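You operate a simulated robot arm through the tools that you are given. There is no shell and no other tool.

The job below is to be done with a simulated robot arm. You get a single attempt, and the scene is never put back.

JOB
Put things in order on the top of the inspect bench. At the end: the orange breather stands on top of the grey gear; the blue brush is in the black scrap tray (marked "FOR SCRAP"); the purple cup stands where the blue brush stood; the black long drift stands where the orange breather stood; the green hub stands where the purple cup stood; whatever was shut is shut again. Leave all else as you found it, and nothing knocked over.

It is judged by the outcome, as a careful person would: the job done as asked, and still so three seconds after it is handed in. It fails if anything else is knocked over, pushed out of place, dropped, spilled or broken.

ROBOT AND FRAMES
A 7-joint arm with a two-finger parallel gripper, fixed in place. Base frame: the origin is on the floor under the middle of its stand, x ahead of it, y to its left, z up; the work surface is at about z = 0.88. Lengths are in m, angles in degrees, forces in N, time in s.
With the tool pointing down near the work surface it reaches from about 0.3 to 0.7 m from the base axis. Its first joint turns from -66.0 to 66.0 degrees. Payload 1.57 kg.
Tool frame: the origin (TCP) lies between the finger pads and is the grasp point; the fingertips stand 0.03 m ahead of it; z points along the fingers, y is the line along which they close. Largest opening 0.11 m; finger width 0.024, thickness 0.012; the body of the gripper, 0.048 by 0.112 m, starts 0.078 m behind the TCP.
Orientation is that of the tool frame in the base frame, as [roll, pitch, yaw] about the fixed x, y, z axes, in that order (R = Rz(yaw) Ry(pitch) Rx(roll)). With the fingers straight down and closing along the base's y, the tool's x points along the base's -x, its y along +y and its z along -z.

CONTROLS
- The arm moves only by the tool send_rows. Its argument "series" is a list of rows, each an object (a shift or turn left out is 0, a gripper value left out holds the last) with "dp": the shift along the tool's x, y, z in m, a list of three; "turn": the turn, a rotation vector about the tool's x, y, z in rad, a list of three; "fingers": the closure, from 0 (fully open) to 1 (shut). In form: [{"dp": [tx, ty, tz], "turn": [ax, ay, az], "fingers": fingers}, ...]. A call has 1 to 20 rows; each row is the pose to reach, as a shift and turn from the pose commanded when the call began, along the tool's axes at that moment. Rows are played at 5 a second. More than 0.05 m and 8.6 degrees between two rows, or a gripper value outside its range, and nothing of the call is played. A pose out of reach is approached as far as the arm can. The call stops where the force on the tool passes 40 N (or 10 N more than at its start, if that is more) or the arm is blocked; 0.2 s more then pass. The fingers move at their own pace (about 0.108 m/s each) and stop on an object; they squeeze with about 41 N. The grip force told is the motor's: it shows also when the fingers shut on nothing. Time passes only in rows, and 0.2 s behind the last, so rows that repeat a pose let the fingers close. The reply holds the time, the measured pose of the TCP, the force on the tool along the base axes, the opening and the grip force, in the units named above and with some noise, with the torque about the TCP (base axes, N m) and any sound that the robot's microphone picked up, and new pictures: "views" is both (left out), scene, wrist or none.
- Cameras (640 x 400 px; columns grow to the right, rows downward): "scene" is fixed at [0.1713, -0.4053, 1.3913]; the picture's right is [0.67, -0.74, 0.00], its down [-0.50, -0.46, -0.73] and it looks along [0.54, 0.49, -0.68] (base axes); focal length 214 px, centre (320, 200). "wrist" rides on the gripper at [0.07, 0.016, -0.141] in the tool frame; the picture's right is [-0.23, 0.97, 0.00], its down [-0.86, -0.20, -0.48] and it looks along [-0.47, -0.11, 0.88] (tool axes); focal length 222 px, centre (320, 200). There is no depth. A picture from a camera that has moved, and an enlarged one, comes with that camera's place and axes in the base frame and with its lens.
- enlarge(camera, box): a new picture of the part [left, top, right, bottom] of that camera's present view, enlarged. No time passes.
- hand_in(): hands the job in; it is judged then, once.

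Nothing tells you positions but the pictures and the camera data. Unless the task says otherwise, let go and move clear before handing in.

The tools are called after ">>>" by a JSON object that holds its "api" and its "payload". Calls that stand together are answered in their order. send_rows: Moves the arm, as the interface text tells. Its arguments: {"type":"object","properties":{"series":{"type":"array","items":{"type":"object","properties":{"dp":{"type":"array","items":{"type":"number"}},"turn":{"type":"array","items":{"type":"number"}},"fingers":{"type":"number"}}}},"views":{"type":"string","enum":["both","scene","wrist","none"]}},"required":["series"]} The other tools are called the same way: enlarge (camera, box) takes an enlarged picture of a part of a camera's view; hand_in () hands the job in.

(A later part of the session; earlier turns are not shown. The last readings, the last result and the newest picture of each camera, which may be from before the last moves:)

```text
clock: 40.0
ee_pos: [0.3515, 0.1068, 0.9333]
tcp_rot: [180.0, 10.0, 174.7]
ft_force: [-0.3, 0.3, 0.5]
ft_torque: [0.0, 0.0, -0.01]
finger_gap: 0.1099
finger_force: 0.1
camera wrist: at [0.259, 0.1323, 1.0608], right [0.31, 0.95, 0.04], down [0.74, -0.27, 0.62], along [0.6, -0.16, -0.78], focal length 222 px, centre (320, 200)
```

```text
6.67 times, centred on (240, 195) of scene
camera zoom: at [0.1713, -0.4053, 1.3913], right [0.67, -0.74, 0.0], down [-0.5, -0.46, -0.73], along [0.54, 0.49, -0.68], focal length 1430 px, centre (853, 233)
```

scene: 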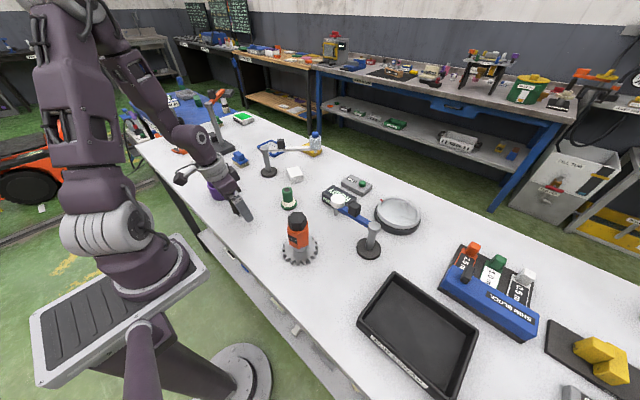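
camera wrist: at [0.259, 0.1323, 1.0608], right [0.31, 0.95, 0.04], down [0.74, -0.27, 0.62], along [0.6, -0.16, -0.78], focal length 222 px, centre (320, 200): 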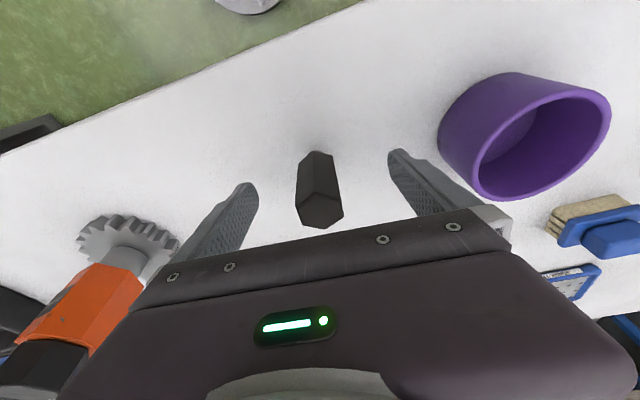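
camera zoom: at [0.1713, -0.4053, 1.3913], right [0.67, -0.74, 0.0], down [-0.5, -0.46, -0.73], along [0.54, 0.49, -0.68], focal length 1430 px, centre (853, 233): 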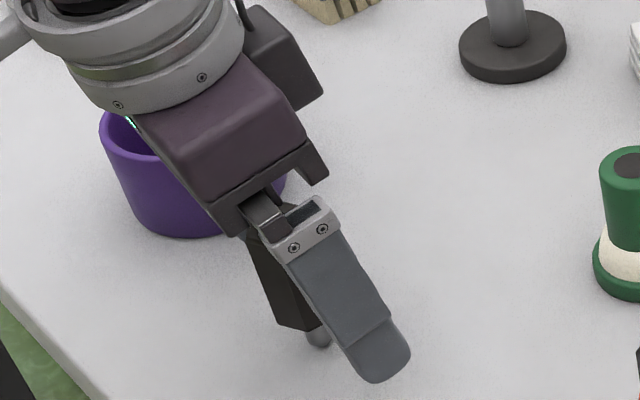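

The drift stands by itself at the old breather spot. I withdraw straight up with the fingers fully open.

>>> {"api": "send_rows", "payload": {"series": [{"dp": [-0.0035, 0, -0.0197], "fingers": 0}, {"dp": [-0.0069, 0, -0.0394]}, {"dp": [-0.0122, 0, -0.0689]}, {"dp": [-0.0174, 0, -0.0985]}, {"dp": [-0.0243, 0, -0.1379]}, {"dp": [-0.0312, 0, -0.1773], "turn": [0, 0.0873, 0]}, {"dp": [-0.0312, 0, -0.1773], "turn": [0, 0.1745, 0]}, {"dp": [-0.0312, 0, -0.1773], "turn": [0, 0.1745, 0]}], "views": "both"}}

>>> {"api": "enlarge", "payload": {"camera": "scene", "box": [200, 160, 280, 230]}}

>>> {"api": "enlarge", "payload": {"camera": "wrist", "box": [260, 60, 560, 240]}}

```text
clock: 41.8
ee_pos: [0.3502, 0.1062, 1.1136]
tcp_rot: [180.0, -0.2, 174.7]
ft_force: [0.0, -0.4, -0.5]
ft_torque: [0.02, 0.01, -0.01]
finger_gap: 0.1099
finger_force: 0.1
camera wrist: at [0.2811, 0.1306, 1.2546], right [0.32, 0.95, 0.0], down [0.83, -0.28, 0.48], along [0.45, -0.15, -0.88], focal length 222 px, centre (320, 200)
```

scene: 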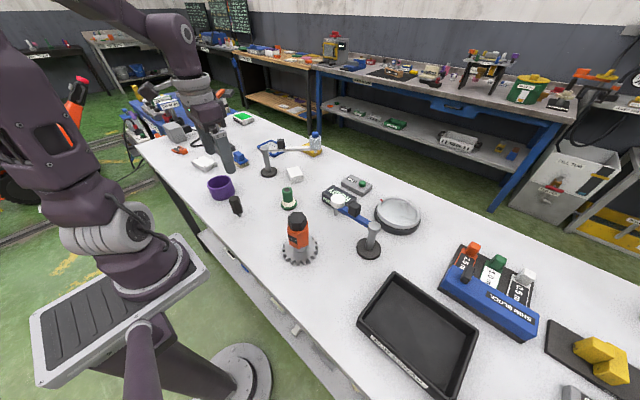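
wrist: 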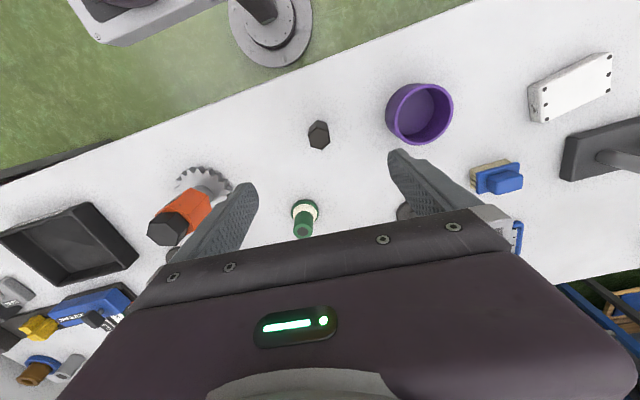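

```text
5.71 times, centred on (240, 195) of scene
camera zoom: at [0.1713, -0.4053, 1.3913], right [0.67, -0.74, 0.0], down [-0.5, -0.46, -0.73], along [0.54, 0.49, -0.68], focal length 1226 px, centre (777, 229)
```

zoom: 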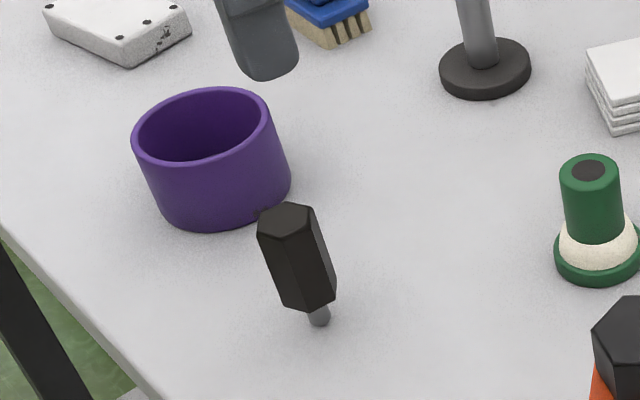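

```text
2.13 times, centred on (410, 150) of wrist
camera zoom: at [0.2811, 0.1306, 1.2546], right [0.32, 0.95, 0.0], down [0.83, -0.28, 0.48], along [0.45, -0.15, -0.88], focal length 474 px, centre (128, 307)
```

zoom: 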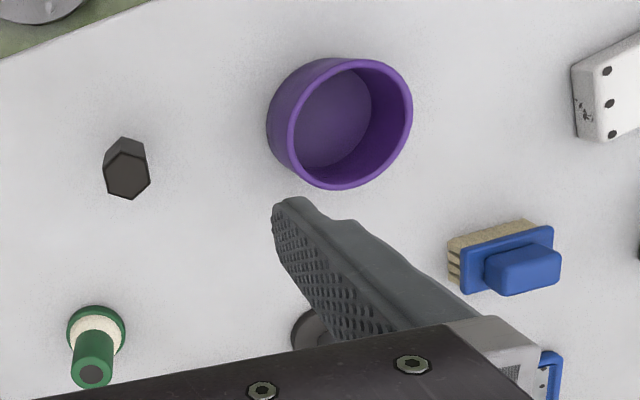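

The drift stands upright at (0.35, 0.107). Next is the blue brush at about (0.52, 0.37), its long side along y; I move toward it, keeping well inside the reach limit.

>>> {"api": "send_rows", "payload": {"series": [{"dp": [-0.0143, 0.0298, 0.0067], "turn": [0, 0, -0.009]}, {"dp": [-0.0285, 0.0596, 0.0134], "turn": [0, 0, -0.018]}, {"dp": [-0.0428, 0.0894, 0.02], "turn": [0, 0, -0.027]}, {"dp": [-0.057, 0.1192, 0.0268], "turn": [0, 0, -0.036]}, {"dp": [-0.0713, 0.1489, 0.0335], "turn": [0, 0, -0.045]}, {"dp": [-0.0856, 0.1787, 0.04], "turn": [0, 0, -0.054]}, {"dp": [-0.0998, 0.2085, 0.047], "turn": [0, 0, -0.063]}, {"dp": [-0.1141, 0.2383, 0.0536], "turn": [0, 0, -0.07]}, {"dp": [-0.1141, 0.2383, 0.0536], "turn": [0, 0, -0.07]}], "views": "both"}}

>>> {"api": "enlarge", "payload": {"camera": "wrist", "box": [260, 80, 400, 200]}}

>>> {"api": "enlarge", "payload": {"camera": "scene", "box": [210, 130, 270, 190]}}

```text
clock: 43.8
ee_pos: [0.4884, 0.336, 1.063]
tcp_rot: [179.9, 0.0, 178.7]
ft_force: [0.1, -0.9, -0.3]
ft_torque: [0.03, -0.01, -0.01]
finger_gap: 0.11
finger_force: 0.1
camera wrist: at [0.4173, 0.3535, 1.2035], right [0.25, 0.97, 0.0], down [0.85, -0.22, 0.48], along [0.46, -0.12, -0.88], focal length 222 px, centre (320, 200)
```

scene: 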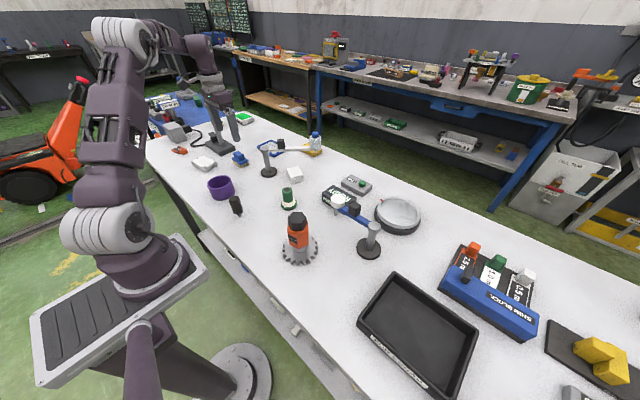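
wrist: 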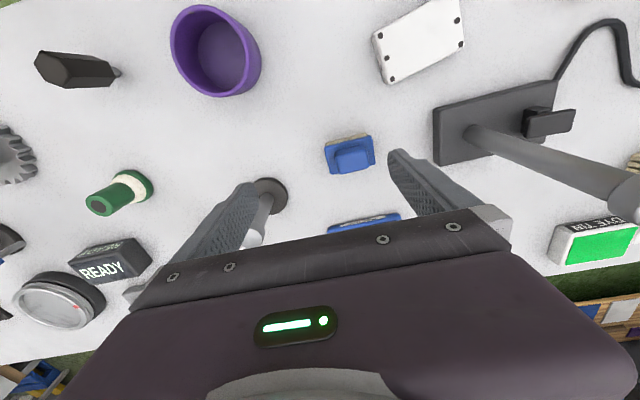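

```text
3.33 times, centred on (330, 140) of wrist
camera zoom: at [0.4173, 0.3535, 1.2035], right [0.25, 0.97, 0.0], down [0.85, -0.22, 0.48], along [0.46, -0.12, -0.88], focal length 740 px, centre (287, 400)
```

zoom: 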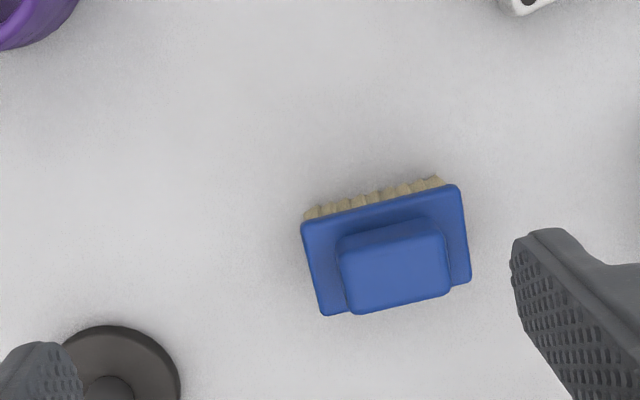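

```text
6.67 times, centred on (240, 160) of scene
camera zoom: at [0.1713, -0.4052, 1.3913], right [0.67, -0.74, 0.0], down [-0.5, -0.46, -0.73], along [0.54, 0.49, -0.68], focal length 1430 px, centre (853, 467)
```

zoom: 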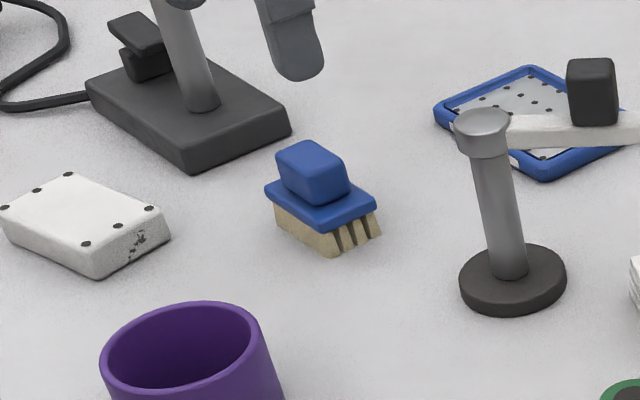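

The brush centre is (0.5186, 0.370), plate about 65 × 42 mm, aligned with the base axes. I move over it at z ≈ 0.98 and check.

>>> {"api": "send_rows", "payload": {"series": [{"dp": [-0.008, 0.009, 0.025]}, {"dp": [-0.016, 0.018, 0.045]}, {"dp": [-0.024, 0.027, 0.06]}, {"dp": [-0.0303, 0.0347, 0.075]}, {"dp": [-0.0303, 0.0347, 0.08]}, {"dp": [-0.0303, 0.0347, 0.08]}], "views": "both"}}

>>> {"api": "enlarge", "payload": {"camera": "wrist", "box": [220, 80, 420, 240]}}

```text
clock: 45.2
ee_pos: [0.5181, 0.3698, 0.9815]
tcp_rot: [180.0, 0.0, 178.7]
ft_force: [-0.3, 0.0, 0.0]
ft_torque: [0.02, 0.0, 0.05]
finger_gap: 0.1102
finger_force: 0.1
camera wrist: at [0.4472, 0.3879, 1.1224], right [0.25, 0.97, 0.0], down [0.85, -0.22, 0.48], along [0.46, -0.12, -0.88], focal length 222 px, centre (320, 200)
```

scene: 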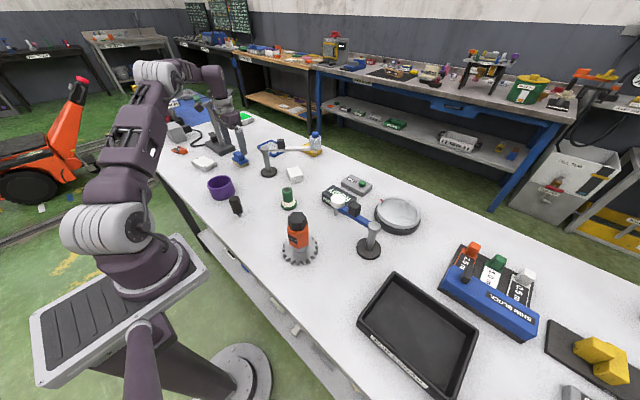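
wrist: 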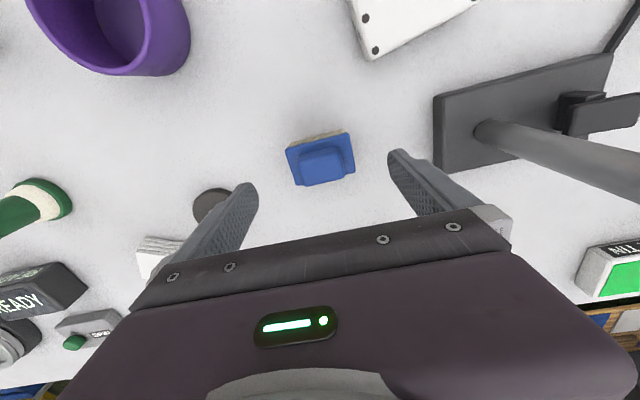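

```text
2.50 times, centred on (320, 160) of wrist
camera zoom: at [0.4472, 0.3879, 1.1224], right [0.25, 0.97, 0.0], down [0.85, -0.22, 0.48], along [0.46, -0.12, -0.88], focal length 555 px, centre (320, 300)
```

zoom: 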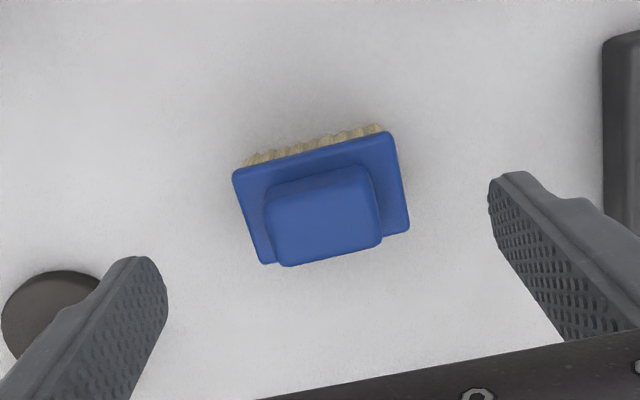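

Centred over the brush within a millimetre. I go down to z ≈ 0.915 and close on the plate's ends.

>>> {"api": "send_rows", "payload": {"series": [{"dp": [-0.001, 0, 0.02]}, {"dp": [-0.001, 0, 0.04]}, {"dp": [-0.001, 0, 0.055]}, {"dp": [-0.001, 0, 0.0655]}, {"dp": [-0.001, 0, 0.0655]}, {"dp": [-0.001, 0, 0.0655], "fingers": 0.25}, {"dp": [-0.001, 0, 0.0655], "fingers": 0.35}, {"dp": [-0.001, 0, 0.0655], "fingers": 0.4}, {"dp": [-0.001, 0, 0.0655], "fingers": 0.5}, {"dp": [-0.001, 0, 0.0655], "fingers": 0.6}, {"dp": [-0.001, 0, 0.0655], "fingers": 0.6}], "views": "both"}}

>>> {"api": "enlarge", "payload": {"camera": "wrist", "box": [220, 80, 420, 240]}}

>>> {"api": "enlarge", "payload": {"camera": "scene", "box": [205, 120, 275, 180]}}

```text
clock: 47.6
ee_pos: [0.5194, 0.3685, 0.9153]
tcp_rot: [180.0, 0.0, 178.7]
ft_force: [0.1, 0.6, 1.0]
ft_torque: [0.03, 0.0, 0.02]
finger_gap: 0.0649
finger_force: 40.8
camera wrist: at [0.4489, 0.3871, 1.0555], right [0.25, 0.97, 0.0], down [0.85, -0.22, 0.48], along [0.46, -0.12, -0.88], focal length 222 px, centre (320, 200)
```

scene: 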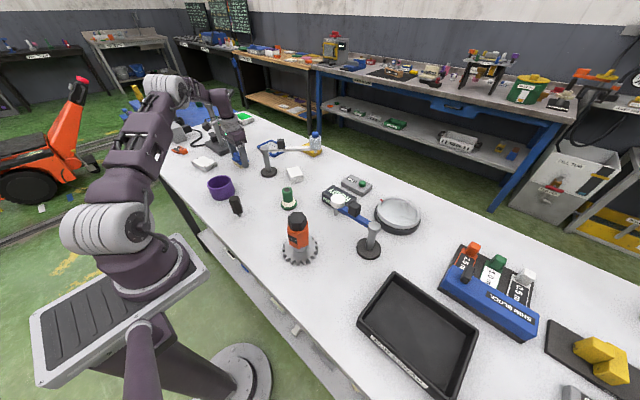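
wrist: 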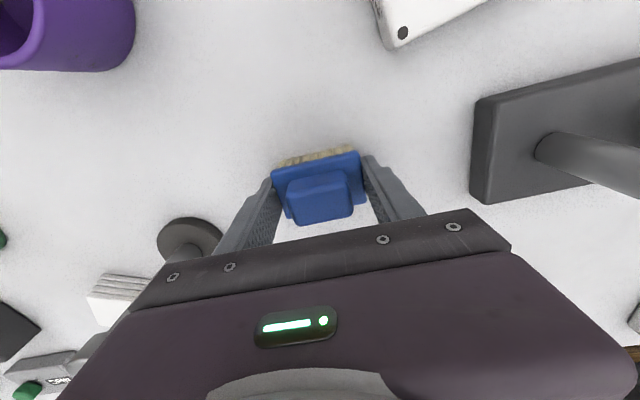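

```text
2.50 times, centred on (320, 160) of wrist
camera zoom: at [0.4489, 0.3871, 1.0555], right [0.25, 0.97, 0.0], down [0.85, -0.22, 0.48], along [0.46, -0.12, -0.88], focal length 555 px, centre (320, 300)
```

zoom: 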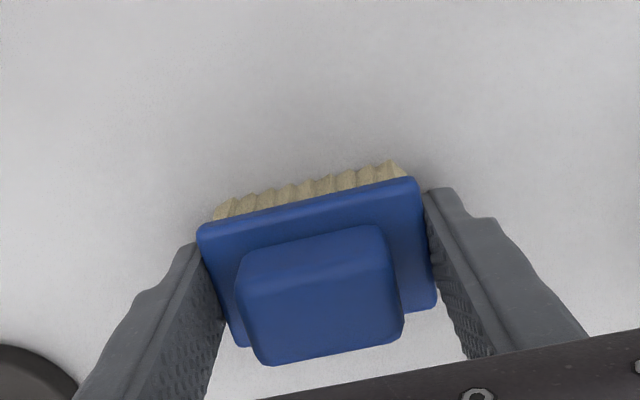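

```text
6.67 times, centred on (240, 150) of scene
camera zoom: at [0.1713, -0.4052, 1.3913], right [0.67, -0.74, 0.0], down [-0.5, -0.46, -0.73], along [0.54, 0.49, -0.68], focal length 1430 px, centre (853, 533)
```

zoom: 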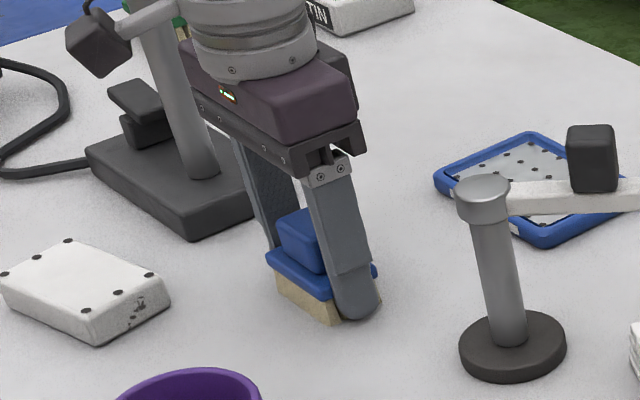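

The brush is gripped (gap 64.9 mm); its spot is (0.5185, 0.370). I lift it and bring it inward and up.

>>> {"api": "send_rows", "payload": {"series": [{"dp": [0, 0, -0.01]}, {"dp": [0, 0, -0.03]}, {"dp": [0, 0, -0.06]}, {"dp": [0.016, -0.0287, -0.085]}, {"dp": [0.032, -0.0574, -0.11]}, {"dp": [0.048, -0.0861, -0.135]}, {"dp": [0.064, -0.1148, -0.16]}, {"dp": [0.08, -0.1435, -0.185]}, {"dp": [0.0961, -0.1722, -0.195]}, {"dp": [0.0961, -0.1722, -0.195]}], "views": "both"}}

```text
clock: 49.8
ee_pos: [0.419, 0.1974, 1.1127]
tcp_rot: [180.0, 0.0, 178.7]
ft_force: [0.0, 0.3, -1.6]
ft_torque: [-0.01, -0.04, 0.02]
finger_gap: 0.0647
finger_force: 40.5
camera wrist: at [0.3481, 0.2153, 1.2545], right [0.25, 0.97, 0.0], down [0.85, -0.22, 0.48], along [0.46, -0.12, -0.88], focal length 222 px, centre (320, 200)
```

scene: 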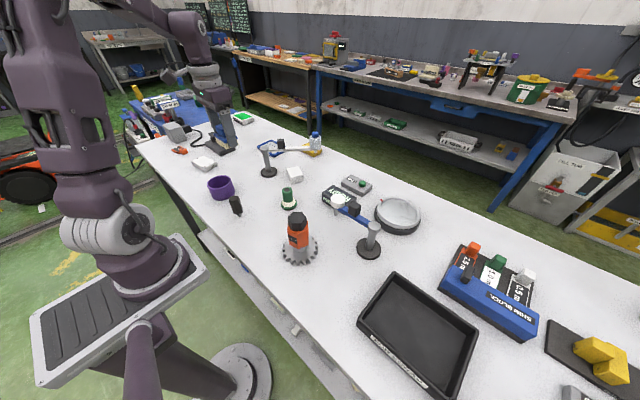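
wrist: 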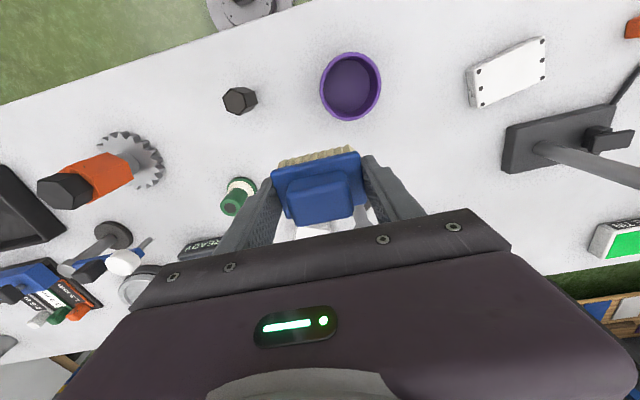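

The brush is held high. I carry it toward the tray at z = 1.11, passing over the breather with about 7 cm to spare.

>>> {"api": "send_rows", "payload": {"series": [{"dp": [-0.0002, -0.038, 0]}, {"dp": [-0.0005, -0.076, 0]}, {"dp": [-0.0007, -0.114, 0]}, {"dp": [-0.001, -0.152, 0]}, {"dp": [-0.0012, -0.19, 0]}, {"dp": [-0.0014, -0.228, 0]}, {"dp": [-0.0017, -0.266, 0]}, {"dp": [-0.0019, -0.304, 0]}, {"dp": [-0.0022, -0.342, 0]}, {"dp": [-0.0024, -0.38, 0]}, {"dp": [-0.0026, -0.418, 0]}, {"dp": [-0.0029, -0.456, 0]}, {"dp": [-0.0031, -0.494, 0]}, {"dp": [-0.0034, -0.532, 0]}, {"dp": [-0.0034, -0.532, 0]}], "views": "both"}}

```text
clock: 53.0
ee_pos: [0.4125, -0.3346, 1.108]
tcp_rot: [179.9, 0.0, 178.7]
ft_force: [-0.2, -0.2, -0.7]
ft_torque: [-0.01, -0.02, -0.01]
finger_gap: 0.065
finger_force: 40.7
camera wrist: at [0.3413, -0.3149, 1.2488], right [0.25, 0.97, 0.0], down [0.85, -0.22, 0.48], along [0.46, -0.12, -0.88], focal length 222 px, centre (320, 200)
```

scene: 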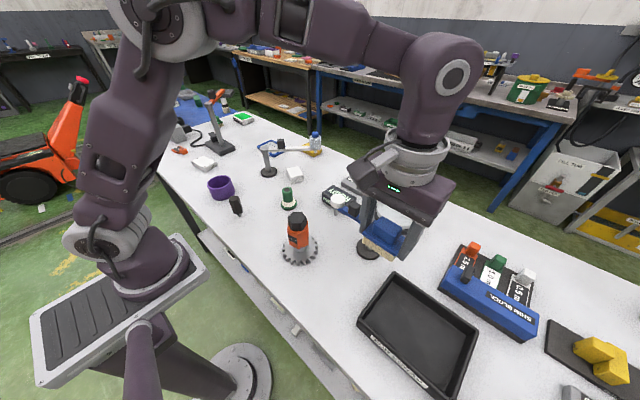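
wrist: 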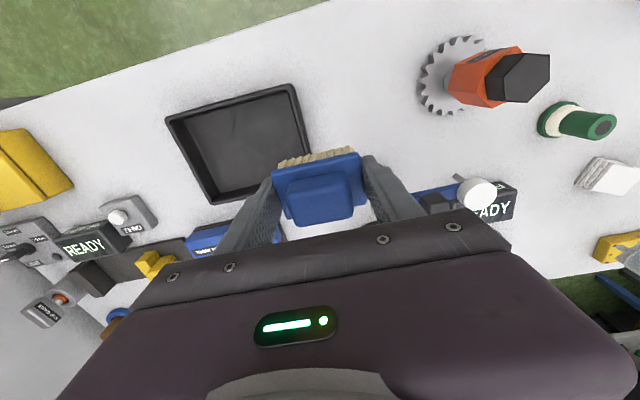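

The tray spans about x 0.335–0.478, y −0.549 to −0.357. I move over its centre and lower the brush toward it.

>>> {"api": "send_rows", "payload": {"series": [{"dp": [0.0005, -0.03, 0]}, {"dp": [0.001, -0.06, 0]}, {"dp": [0.0015, -0.09, 0]}, {"dp": [0.002, -0.1196, 0]}, {"dp": [0.002, -0.1196, 0.04]}, {"dp": [0.002, -0.1196, 0.08]}, {"dp": [0.002, -0.1196, 0.12]}, {"dp": [0.002, -0.1196, 0.15]}, {"dp": [0.002, -0.1196, 0.15]}], "views": "both"}}

>>> {"api": "enlarge", "payload": {"camera": "scene", "box": [340, 220, 500, 400]}}

```text
clock: 55.0
ee_pos: [0.4075, -0.4511, 0.9614]
tcp_rot: [-180.0, 0.0, 178.7]
ft_force: [0.2, 0.4, -0.6]
ft_torque: [-0.03, -0.02, 0.0]
finger_gap: 0.0649
finger_force: 41.3
camera wrist: at [0.3368, -0.4323, 1.1025], right [0.25, 0.97, 0.0], down [0.85, -0.22, 0.48], along [0.46, -0.12, -0.88], focal length 222 px, centre (320, 200)
```

scene: 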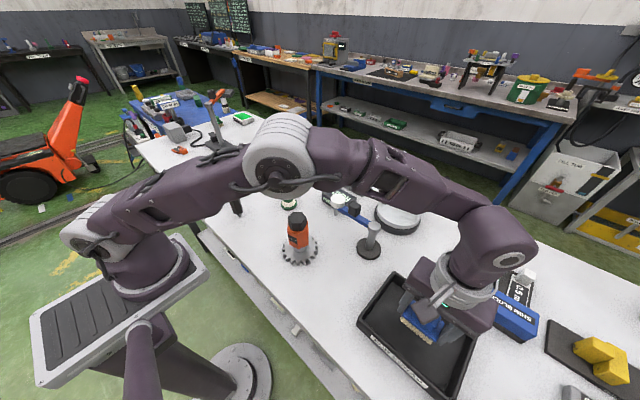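
wrist: 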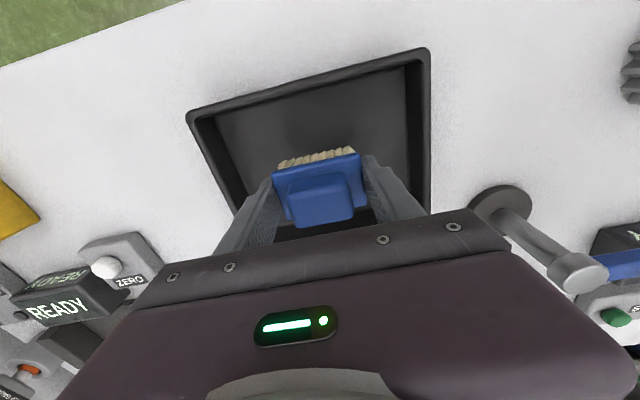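

```text
2.22 times, centred on (420, 310) of scene
camera zoom: at [0.1713, -0.4053, 1.3913], right [0.67, -0.74, 0.0], down [-0.5, -0.46, -0.73], along [0.54, 0.49, -0.68], focal length 477 px, centre (98, -44)
```

zoom: 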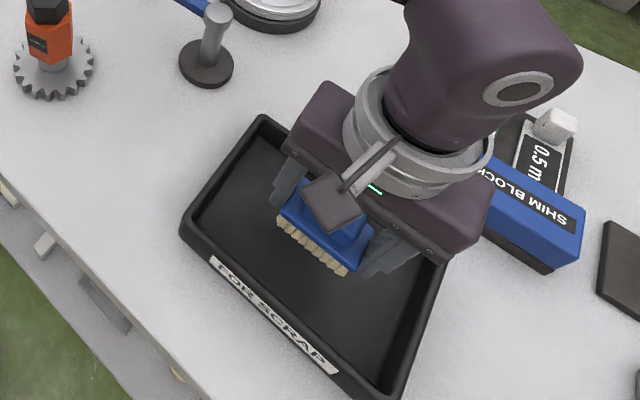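

The brush is centred over the tray. I lower further, then in small steps until it touches the tray floor.

>>> {"api": "send_rows", "payload": {"series": [{"dp": [0, 0, 0.015]}, {"dp": [0, 0, 0.03]}, {"dp": [0, 0, 0.033]}, {"dp": [0, 0, 0.035]}, {"dp": [0, 0, 0.037]}, {"dp": [0, 0, 0.037]}], "views": "none"}}

```text
clock: 56.4
ee_pos: [0.4053, -0.4523, 0.9226]
tcp_rot: [-180.0, 0.0, 178.8]
ft_force: [-0.6, 0.7, 0.2]
ft_torque: [0.03, 0.01, 0.0]
finger_gap: 0.0651
finger_force: 40.4
```

>>> {"api": "send_rows", "payload": {"series": [{"dp": [0, 0, 0.001]}, {"dp": [0, 0, 0.002]}, {"dp": [0, 0, 0.003]}, {"dp": [0, 0, 0.003]}], "views": "none"}}

```text
clock: 57.4
ee_pos: [0.4068, -0.4531, 0.9194]
tcp_rot: [-180.0, 0.1, 178.7]
ft_force: [-0.7, 0.3, -1.0]
ft_torque: [-0.01, 0.0, -0.02]
finger_gap: 0.0648
finger_force: 40.8
```

>>> {"api": "send_rows", "payload": {"series": [{"dp": [0, 0, 0.001]}, {"dp": [0, 0, 0.0015]}, {"dp": [0, 0, 0.0015]}], "views": "none"}}

```text
clock: 58.2
ee_pos: [0.4063, -0.4533, 0.9191]
tcp_rot: [-180.0, 0.0, 178.7]
ft_force: [2.9, -0.8, 4.5]
ft_torque: [0.03, -0.13, -0.07]
finger_gap: 0.0647
finger_force: 41.4
```

The brush touches the tray floor. I open the fingers part-way and rise.

>>> {"api": "send_rows", "payload": {"series": [{"fingers": 0.38}, {"fingers": 0.33}, {"fingers": 0.25}, {"fingers": 0.2}, {"dp": [0, 0, -0.01], "fingers": 0.2}, {"dp": [0, 0, -0.03]}, {"dp": [0, 0, -0.06]}, {"dp": [0, 0, -0.1]}, {"dp": [0, 0, -0.14]}, {"dp": [0, 0, -0.18]}], "views": "both"}}

>>> {"api": "enlarge", "payload": {"camera": "wrist", "box": [180, 40, 440, 220]}}

```text
clock: 60.4
ee_pos: [0.4053, -0.4518, 1.0983]
tcp_rot: [180.0, 0.1, 178.7]
ft_force: [0.2, 0.1, 0.3]
ft_torque: [0.0, 0.0, -0.03]
finger_gap: 0.0879
finger_force: 0.1
camera wrist: at [0.3346, -0.4328, 1.2398], right [0.25, 0.97, 0.0], down [0.85, -0.22, 0.48], along [0.46, -0.12, -0.88], focal length 222 px, centre (320, 200)
```

scene: 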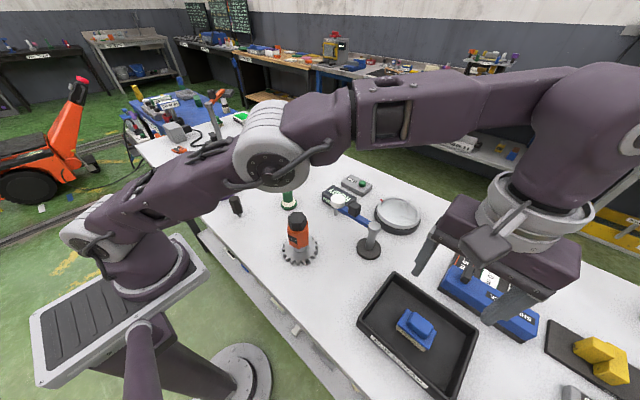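
wrist: 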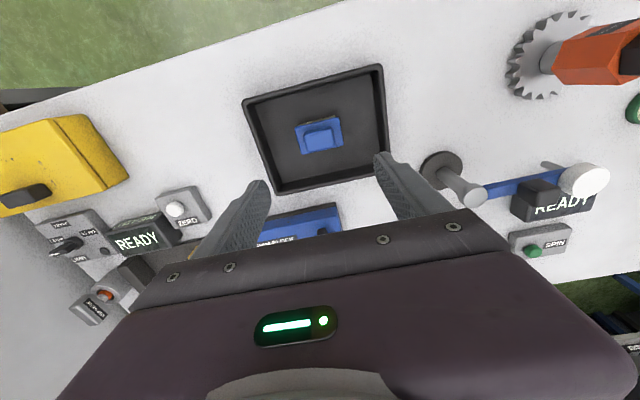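

```text
2.22 times, centred on (310, 130) of wrist
camera zoom: at [0.3346, -0.4328, 1.2398], right [0.25, 0.97, 0.0], down [0.85, -0.22, 0.48], along [0.46, -0.12, -0.88], focal length 494 px, centre (342, 356)
```

zoom: 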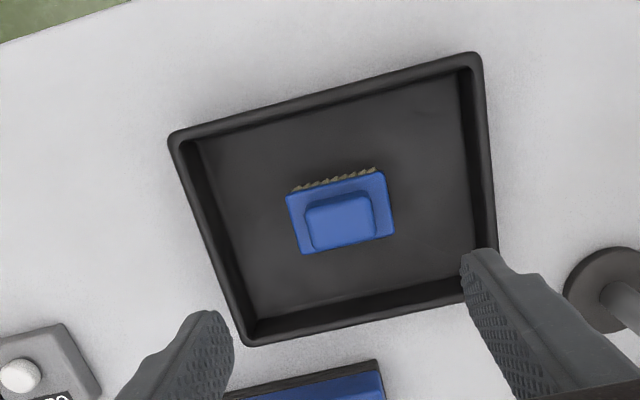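

The brush lies in the scrap tray. Next is the cup at about (0.373, 0.274); I travel back high with the fingers open and look at it.

>>> {"api": "send_rows", "payload": {"series": [{"dp": [0.0028, 0.0403, -0.015], "fingers": 0}, {"dp": [0.0054, 0.0806, -0.02]}, {"dp": [0.0081, 0.1209, -0.02]}, {"dp": [0.0108, 0.1611, -0.02]}, {"dp": [0.0135, 0.2014, -0.02]}, {"dp": [0.0162, 0.2417, -0.02]}, {"dp": [0.0189, 0.282, -0.02]}, {"dp": [0.0216, 0.3223, -0.02]}, {"dp": [0.0242, 0.3626, -0.02]}, {"dp": [0.0269, 0.4028, -0.02]}, {"dp": [0.0296, 0.4431, -0.02]}, {"dp": [0.0323, 0.4834, -0.02]}, {"dp": [0.035, 0.5237, -0.02]}, {"dp": [0.0377, 0.564, -0.02]}, {"dp": [0.0404, 0.6043, -0.02]}, {"dp": [0.0431, 0.6446, -0.02]}, {"dp": [0.0458, 0.6848, -0.02]}, {"dp": [0.0485, 0.7251, -0.02]}, {"dp": [0.0485, 0.7251, -0.02]}], "views": "both"}}

>>> {"api": "enlarge", "payload": {"camera": "wrist", "box": [240, 60, 400, 190]}}

>>> {"api": "enlarge", "payload": {"camera": "scene", "box": [190, 155, 290, 225]}}

```text
clock: 64.4
ee_pos: [0.3749, 0.2746, 1.1196]
tcp_rot: [-179.9, -0.1, 178.7]
ft_force: [0.0, -0.4, -0.2]
ft_torque: [0.01, 0.02, 0.0]
finger_gap: 0.1099
finger_force: 0.2
camera wrist: at [0.3041, 0.2939, 1.2603], right [0.25, 0.97, 0.0], down [0.85, -0.22, 0.48], along [0.46, -0.12, -0.88], focal length 222 px, centre (320, 200)
```

scene: 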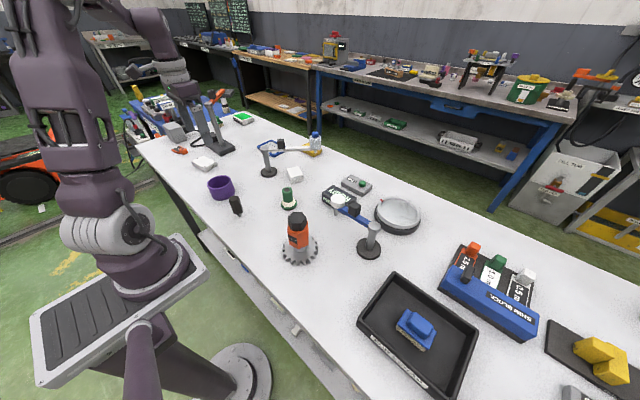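
wrist: 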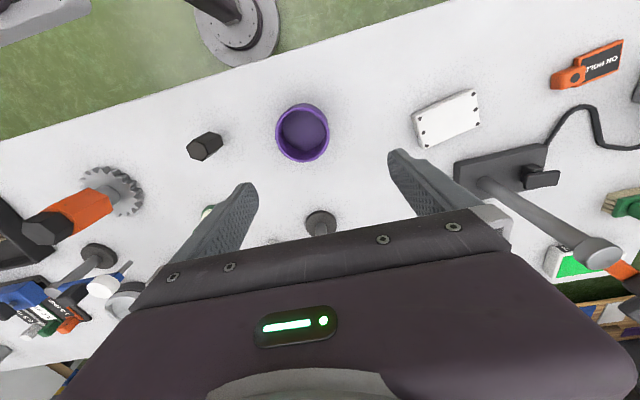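

```text
3.08 times, centred on (320, 125) of wrist
camera zoom: at [0.3041, 0.2939, 1.2603], right [0.25, 0.97, 0.0], down [0.85, -0.22, 0.48], along [0.46, -0.12, -0.88], focal length 684 px, centre (320, 431)
```

zoom: 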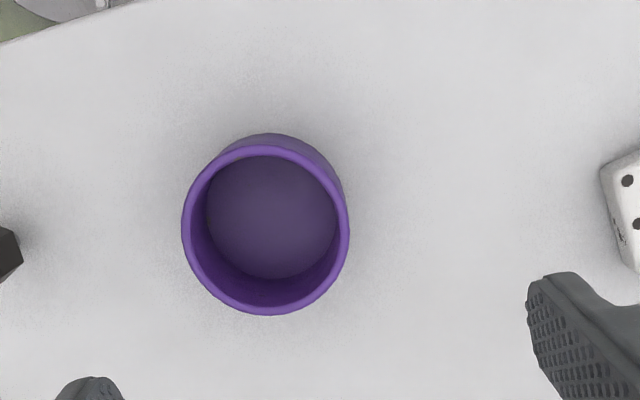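

```text
5.71 times, centred on (240, 190) of scene
camera zoom: at [0.1713, -0.4052, 1.3913], right [0.67, -0.74, 0.0], down [-0.5, -0.46, -0.73], along [0.54, 0.49, -0.68], focal length 1226 px, centre (777, 257)
```

zoom: 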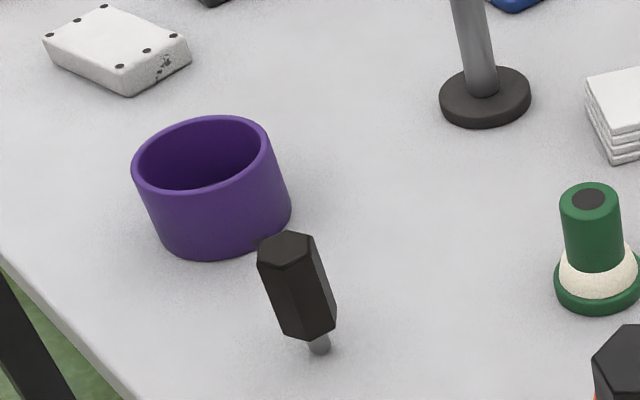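

The cup's rim centre is (0.369, 0.2505), 80 mm across, 50 mm high. I move over its axis and lower to z = 1.0 to check.

>>> {"api": "send_rows", "payload": {"series": [{"dp": [0.0024, -0.0126, 0.02]}, {"dp": [0.0047, -0.0251, 0.05]}, {"dp": [0.0047, -0.0251, 0.08]}, {"dp": [0.0047, -0.0251, 0.11]}, {"dp": [0.0047, -0.0251, 0.13]}, {"dp": [0.0047, -0.0251, 0.13]}], "views": "both"}}

>>> {"api": "enlarge", "payload": {"camera": "wrist", "box": [200, 70, 440, 230]}}

```text
clock: 65.8
ee_pos: [0.3703, 0.247, 0.9882]
tcp_rot: [180.0, 0.0, 178.8]
ft_force: [-0.5, 0.2, 0.1]
ft_torque: [0.0, 0.01, 0.01]
finger_gap: 0.1102
finger_force: 0.1
camera wrist: at [0.2994, 0.2663, 1.1294], right [0.25, 0.97, 0.0], down [0.85, -0.22, 0.48], along [0.46, -0.12, -0.88], focal length 222 px, centre (320, 200)
```

scene: 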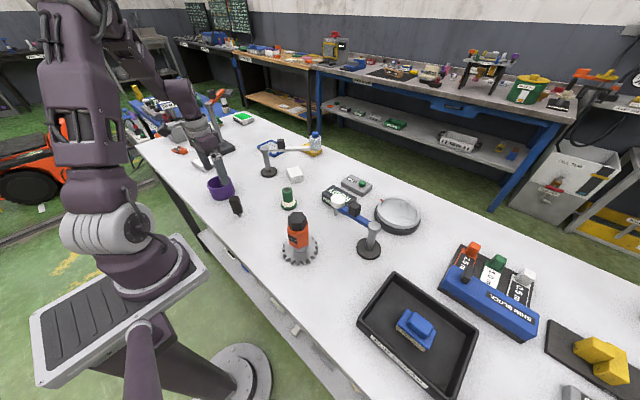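
wrist: 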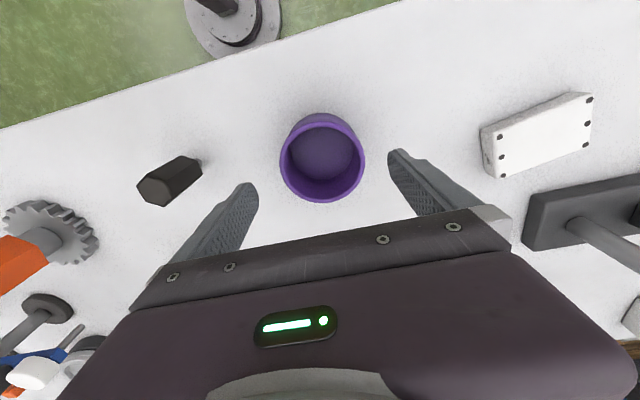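

```text
2.50 times, centred on (320, 150) of wrist
camera zoom: at [0.2994, 0.2663, 1.1294], right [0.25, 0.97, 0.0], down [0.85, -0.22, 0.48], along [0.46, -0.12, -0.88], focal length 555 px, centre (320, 325)
```

zoom: 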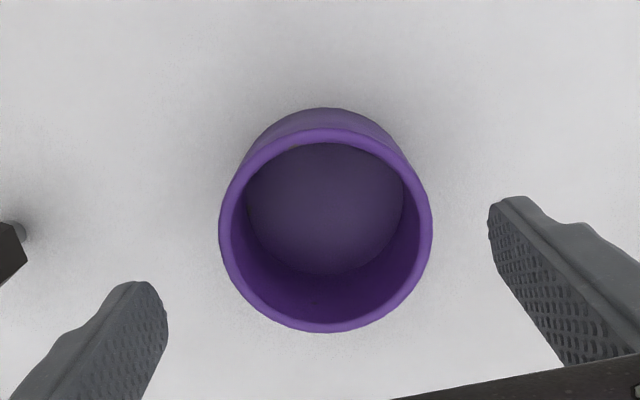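

The cup's centre is 2–3 mm off my axis; I correct, go down to z ≈ 0.916 and close on its outside.

>>> {"api": "send_rows", "payload": {"series": [{"dp": [0.0023, 0.0025, 0.01]}, {"dp": [0.0023, 0.0025, 0.03]}, {"dp": [0.0023, 0.0025, 0.05]}, {"dp": [0.0023, 0.0025, 0.065]}, {"dp": [0.0023, 0.0025, 0.0725]}, {"dp": [0.0023, 0.0025, 0.0725]}], "views": "wrist"}}

>>> {"api": "enlarge", "payload": {"camera": "wrist", "box": [200, 80, 440, 240]}}

>>> {"api": "enlarge", "payload": {"camera": "scene", "box": [180, 130, 270, 220]}}

```text
clock: 67.2
ee_pos: [0.3668, 0.2515, 0.9171]
tcp_rot: [-180.0, 0.1, 178.7]
ft_force: [0.2, -0.6, -0.4]
ft_torque: [-0.01, -0.02, -0.01]
finger_gap: 0.1098
finger_force: 0.1
camera wrist: at [0.296, 0.2704, 1.0576], right [0.25, 0.97, 0.0], down [0.85, -0.22, 0.48], along [0.46, -0.12, -0.88], focal length 222 px, centre (320, 200)
```

wrist: 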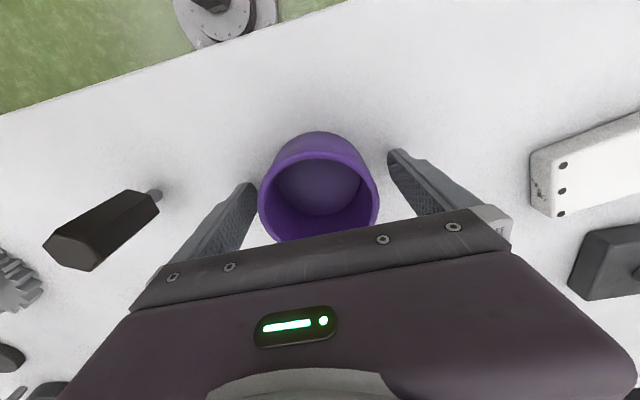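

```text
2.50 times, centred on (320, 160) of wrist
camera zoom: at [0.296, 0.2704, 1.0576], right [0.25, 0.97, 0.0], down [0.85, -0.22, 0.48], along [0.46, -0.12, -0.88], focal length 555 px, centre (320, 300)
```

zoom: 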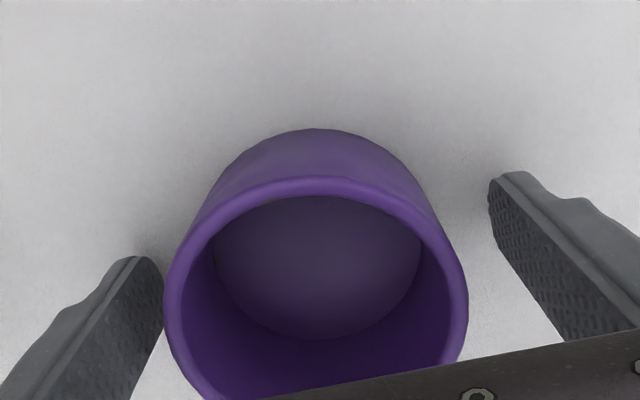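

```text
4.44 times, centred on (225, 175) of scene
camera zoom: at [0.1713, -0.4053, 1.3913], right [0.67, -0.74, 0.0], down [-0.5, -0.46, -0.73], along [0.54, 0.49, -0.68], focal length 953 px, centre (742, 311)
```

zoom: 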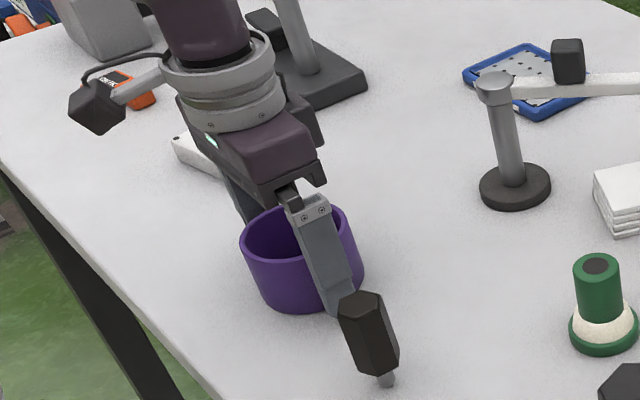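

Small correction (2.5 mm, 1.5 mm), then close in stages on the cup.

>>> {"api": "send_rows", "payload": {"series": [{"dp": [-0.0025, -0.0015, 0]}, {"dp": [-0.0025, -0.0015, 0], "fingers": 0.15}, {"dp": [-0.0025, -0.0015, 0], "fingers": 0.22}, {"dp": [-0.0025, -0.0015, 0], "fingers": 0.26}, {"dp": [-0.0025, -0.0015, 0], "fingers": 0.3}, {"dp": [-0.0025, -0.0015, 0], "fingers": 0.45}, {"dp": [-0.0025, -0.0015, 0], "fingers": 0.45}], "views": "wrist"}}

>>> {"api": "enlarge", "payload": {"camera": "wrist", "box": [200, 80, 440, 240]}}

```text
clock: 68.8
ee_pos: [0.368, 0.2499, 0.9166]
tcp_rot: [180.0, 0.0, 178.7]
ft_force: [0.2, -0.2, 0.4]
ft_torque: [0.03, 0.0, 0.01]
finger_gap: 0.0785
finger_force: 40.8
camera wrist: at [0.2974, 0.2685, 1.0582], right [0.25, 0.97, 0.0], down [0.85, -0.22, 0.48], along [0.46, -0.12, -0.88], focal length 222 px, centre (320, 200)
```

wrist: 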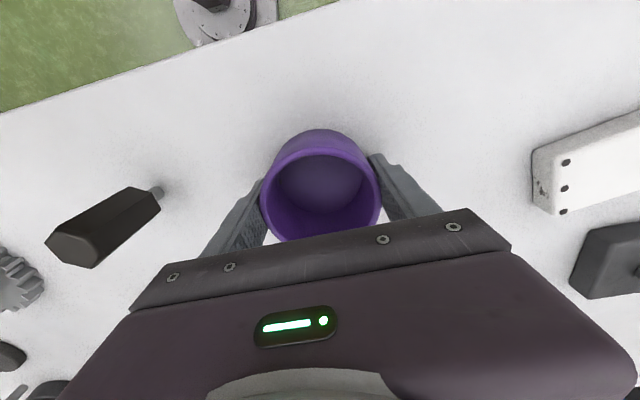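

```text
2.50 times, centred on (320, 160) of wrist
camera zoom: at [0.2974, 0.2685, 1.0582], right [0.25, 0.97, 0.0], down [0.85, -0.22, 0.48], along [0.46, -0.12, -0.88], focal length 555 px, centre (320, 300)
```

zoom: 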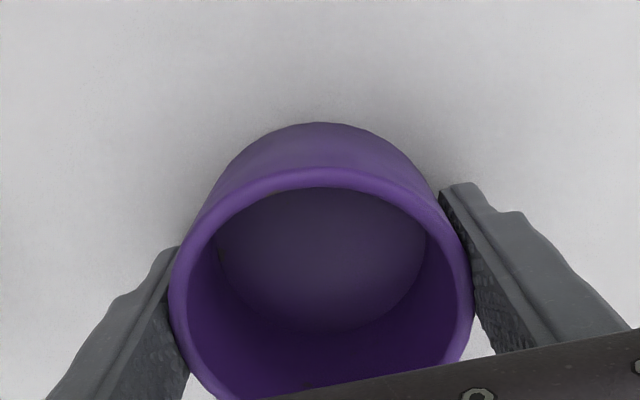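

The cup is gripped (gap 78.5 mm). I lift it and carry it over to the brush's old spot at (0.5185, 0.370).

>>> {"api": "send_rows", "payload": {"series": [{"dp": [0, 0, -0.01]}, {"dp": [0, 0, -0.03]}, {"dp": [0, 0, -0.06]}, {"dp": [0, 0, -0.085]}, {"dp": [-0.0241, 0.0206, -0.085]}, {"dp": [-0.0482, 0.0413, -0.085]}, {"dp": [-0.0724, 0.0619, -0.085]}, {"dp": [-0.0965, 0.0825, -0.085]}, {"dp": [-0.1206, 0.1032, -0.085]}, {"dp": [-0.1447, 0.1238, -0.085]}, {"dp": [-0.1447, 0.1238, -0.085]}], "views": "both"}}

>>> {"api": "enlarge", "payload": {"camera": "scene", "box": [190, 100, 310, 200]}}

```text
clock: 71.2
ee_pos: [0.5154, 0.3692, 0.9992]
tcp_rot: [-180.0, 0.0, 178.7]
ft_force: [0.0, 0.6, -1.7]
ft_torque: [-0.04, 0.03, -0.03]
finger_gap: 0.0786
finger_force: 40.6
camera wrist: at [0.4451, 0.388, 1.1401], right [0.25, 0.97, 0.0], down [0.85, -0.22, 0.48], along [0.46, -0.12, -0.88], focal length 222 px, centre (320, 200)
```

scene: 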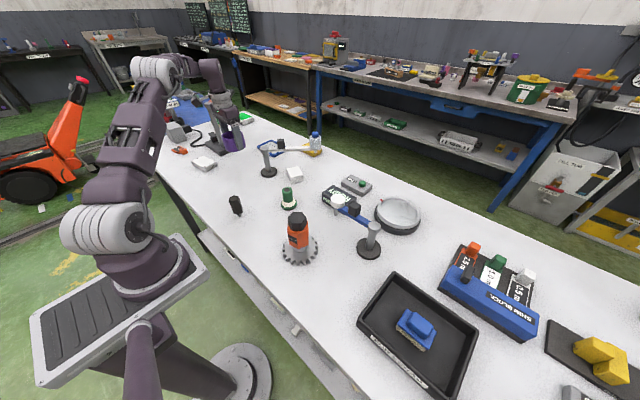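
wrist: 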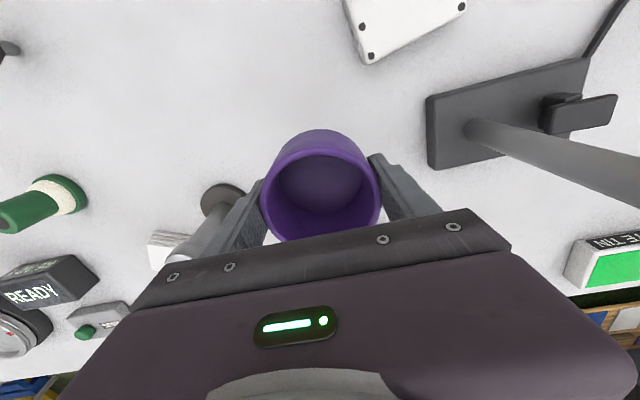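

```text
4.00 times, centred on (250, 150) of scene
camera zoom: at [0.1713, -0.4052, 1.3913], right [0.67, -0.74, 0.0], down [-0.5, -0.46, -0.73], along [0.54, 0.49, -0.68], focal length 858 px, centre (600, 400)
```

zoom: 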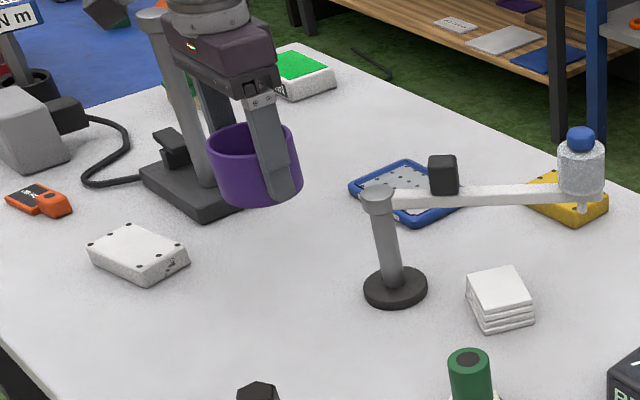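

Positioned over the brush's old spot. I lower to 5 mm above the bench, then slowly.

>>> {"api": "send_rows", "payload": {"series": [{"dp": [0, 0.0005, 0.025]}, {"dp": [0, 0.0005, 0.05]}, {"dp": [0, 0.0005, 0.068]}, {"dp": [0, 0.0005, 0.076]}, {"dp": [0, 0.0005, 0.079]}, {"dp": [0, 0.0005, 0.08]}, {"dp": [0, 0.0005, 0.08]}], "views": "both"}}

>>> {"api": "enlarge", "payload": {"camera": "scene", "box": [190, 100, 310, 200]}}

```text
clock: 72.8
ee_pos: [0.517, 0.3709, 0.9194]
tcp_rot: [180.0, 0.1, 178.7]
ft_force: [-0.4, 0.4, -1.0]
ft_torque: [-0.01, 0.0, -0.02]
finger_gap: 0.0781
finger_force: 41.2
camera wrist: at [0.4454, 0.3889, 1.0609], right [0.25, 0.97, 0.0], down [0.85, -0.22, 0.48], along [0.46, -0.12, -0.88], focal length 222 px, centre (320, 200)
```

scene: 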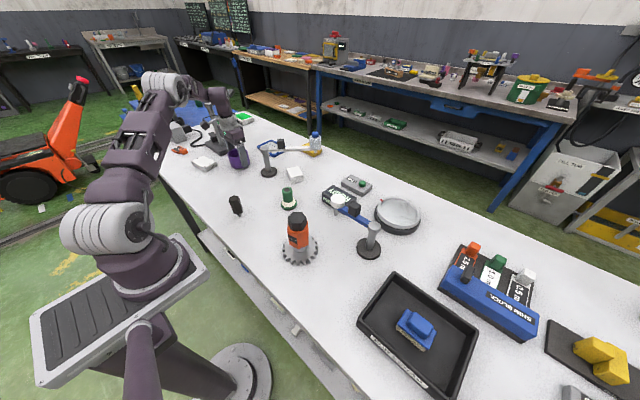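
wrist: 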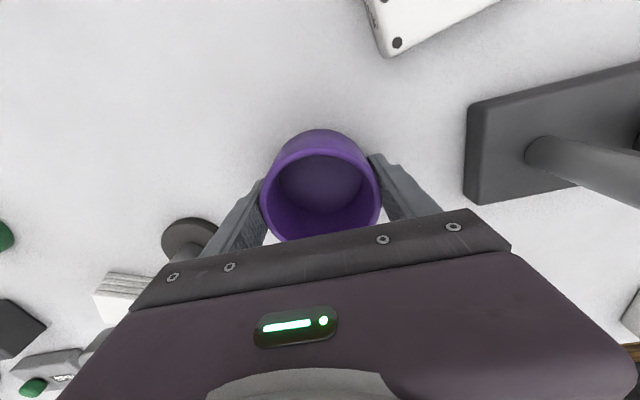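

```text
4.00 times, centred on (250, 150) of scene
camera zoom: at [0.1713, -0.4052, 1.3913], right [0.67, -0.74, 0.0], down [-0.5, -0.46, -0.73], along [0.54, 0.49, -0.68], focal length 858 px, centre (600, 400)
```

zoom: 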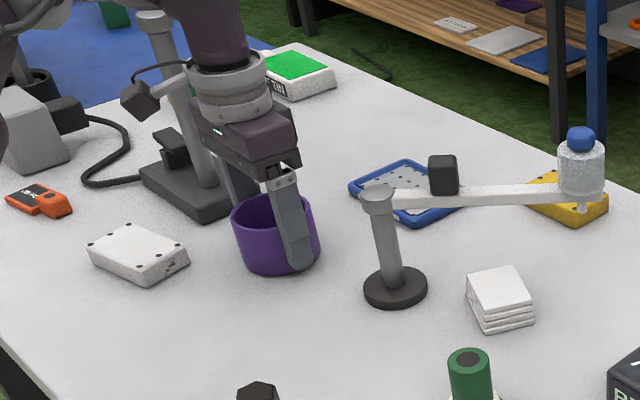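

>>> {"api": "send_rows", "payload": {"series": [{"dp": [0, 0, 0.001]}, {"dp": [0, 0, 0.002]}, {"dp": [0, 0, 0.0025]}, {"dp": [0, 0, 0.0025]}], "views": "none"}}

```text
clock: 73.8
ee_pos: [0.5158, 0.3696, 0.9185]
tcp_rot: [-180.0, 0.0, 178.7]
ft_force: [0.0, 0.4, -0.9]
ft_torque: [-0.02, -0.01, 0.01]
finger_gap: 0.0786
finger_force: 40.9
```

>>> {"api": "send_rows", "payload": {"series": [{"dp": [0, 0, 0.0005]}, {"dp": [0, 0, 0.001]}, {"dp": [0, 0, 0.001]}], "views": "none"}}

```text
clock: 74.6
ee_pos: [0.5167, 0.3705, 0.9177]
tcp_rot: [179.9, 0.0, 178.8]
ft_force: [-0.6, -0.6, -0.6]
ft_torque: [-0.02, 0.04, -0.01]
finger_gap: 0.0786
finger_force: 41.3
```

>>> {"api": "send_rows", "payload": {"series": [{"dp": [0, 0, 0.0005]}, {"dp": [0, 0, 0.001]}, {"dp": [0, 0, 0.001]}], "views": "none"}}

```text
clock: 75.4
ee_pos: [0.5164, 0.3717, 0.9171]
tcp_rot: [180.0, 0.2, 178.7]
ft_force: [2.8, -2.5, 24.7]
ft_torque: [-0.39, 0.66, 0.08]
finger_gap: 0.0784
finger_force: 41.1
```

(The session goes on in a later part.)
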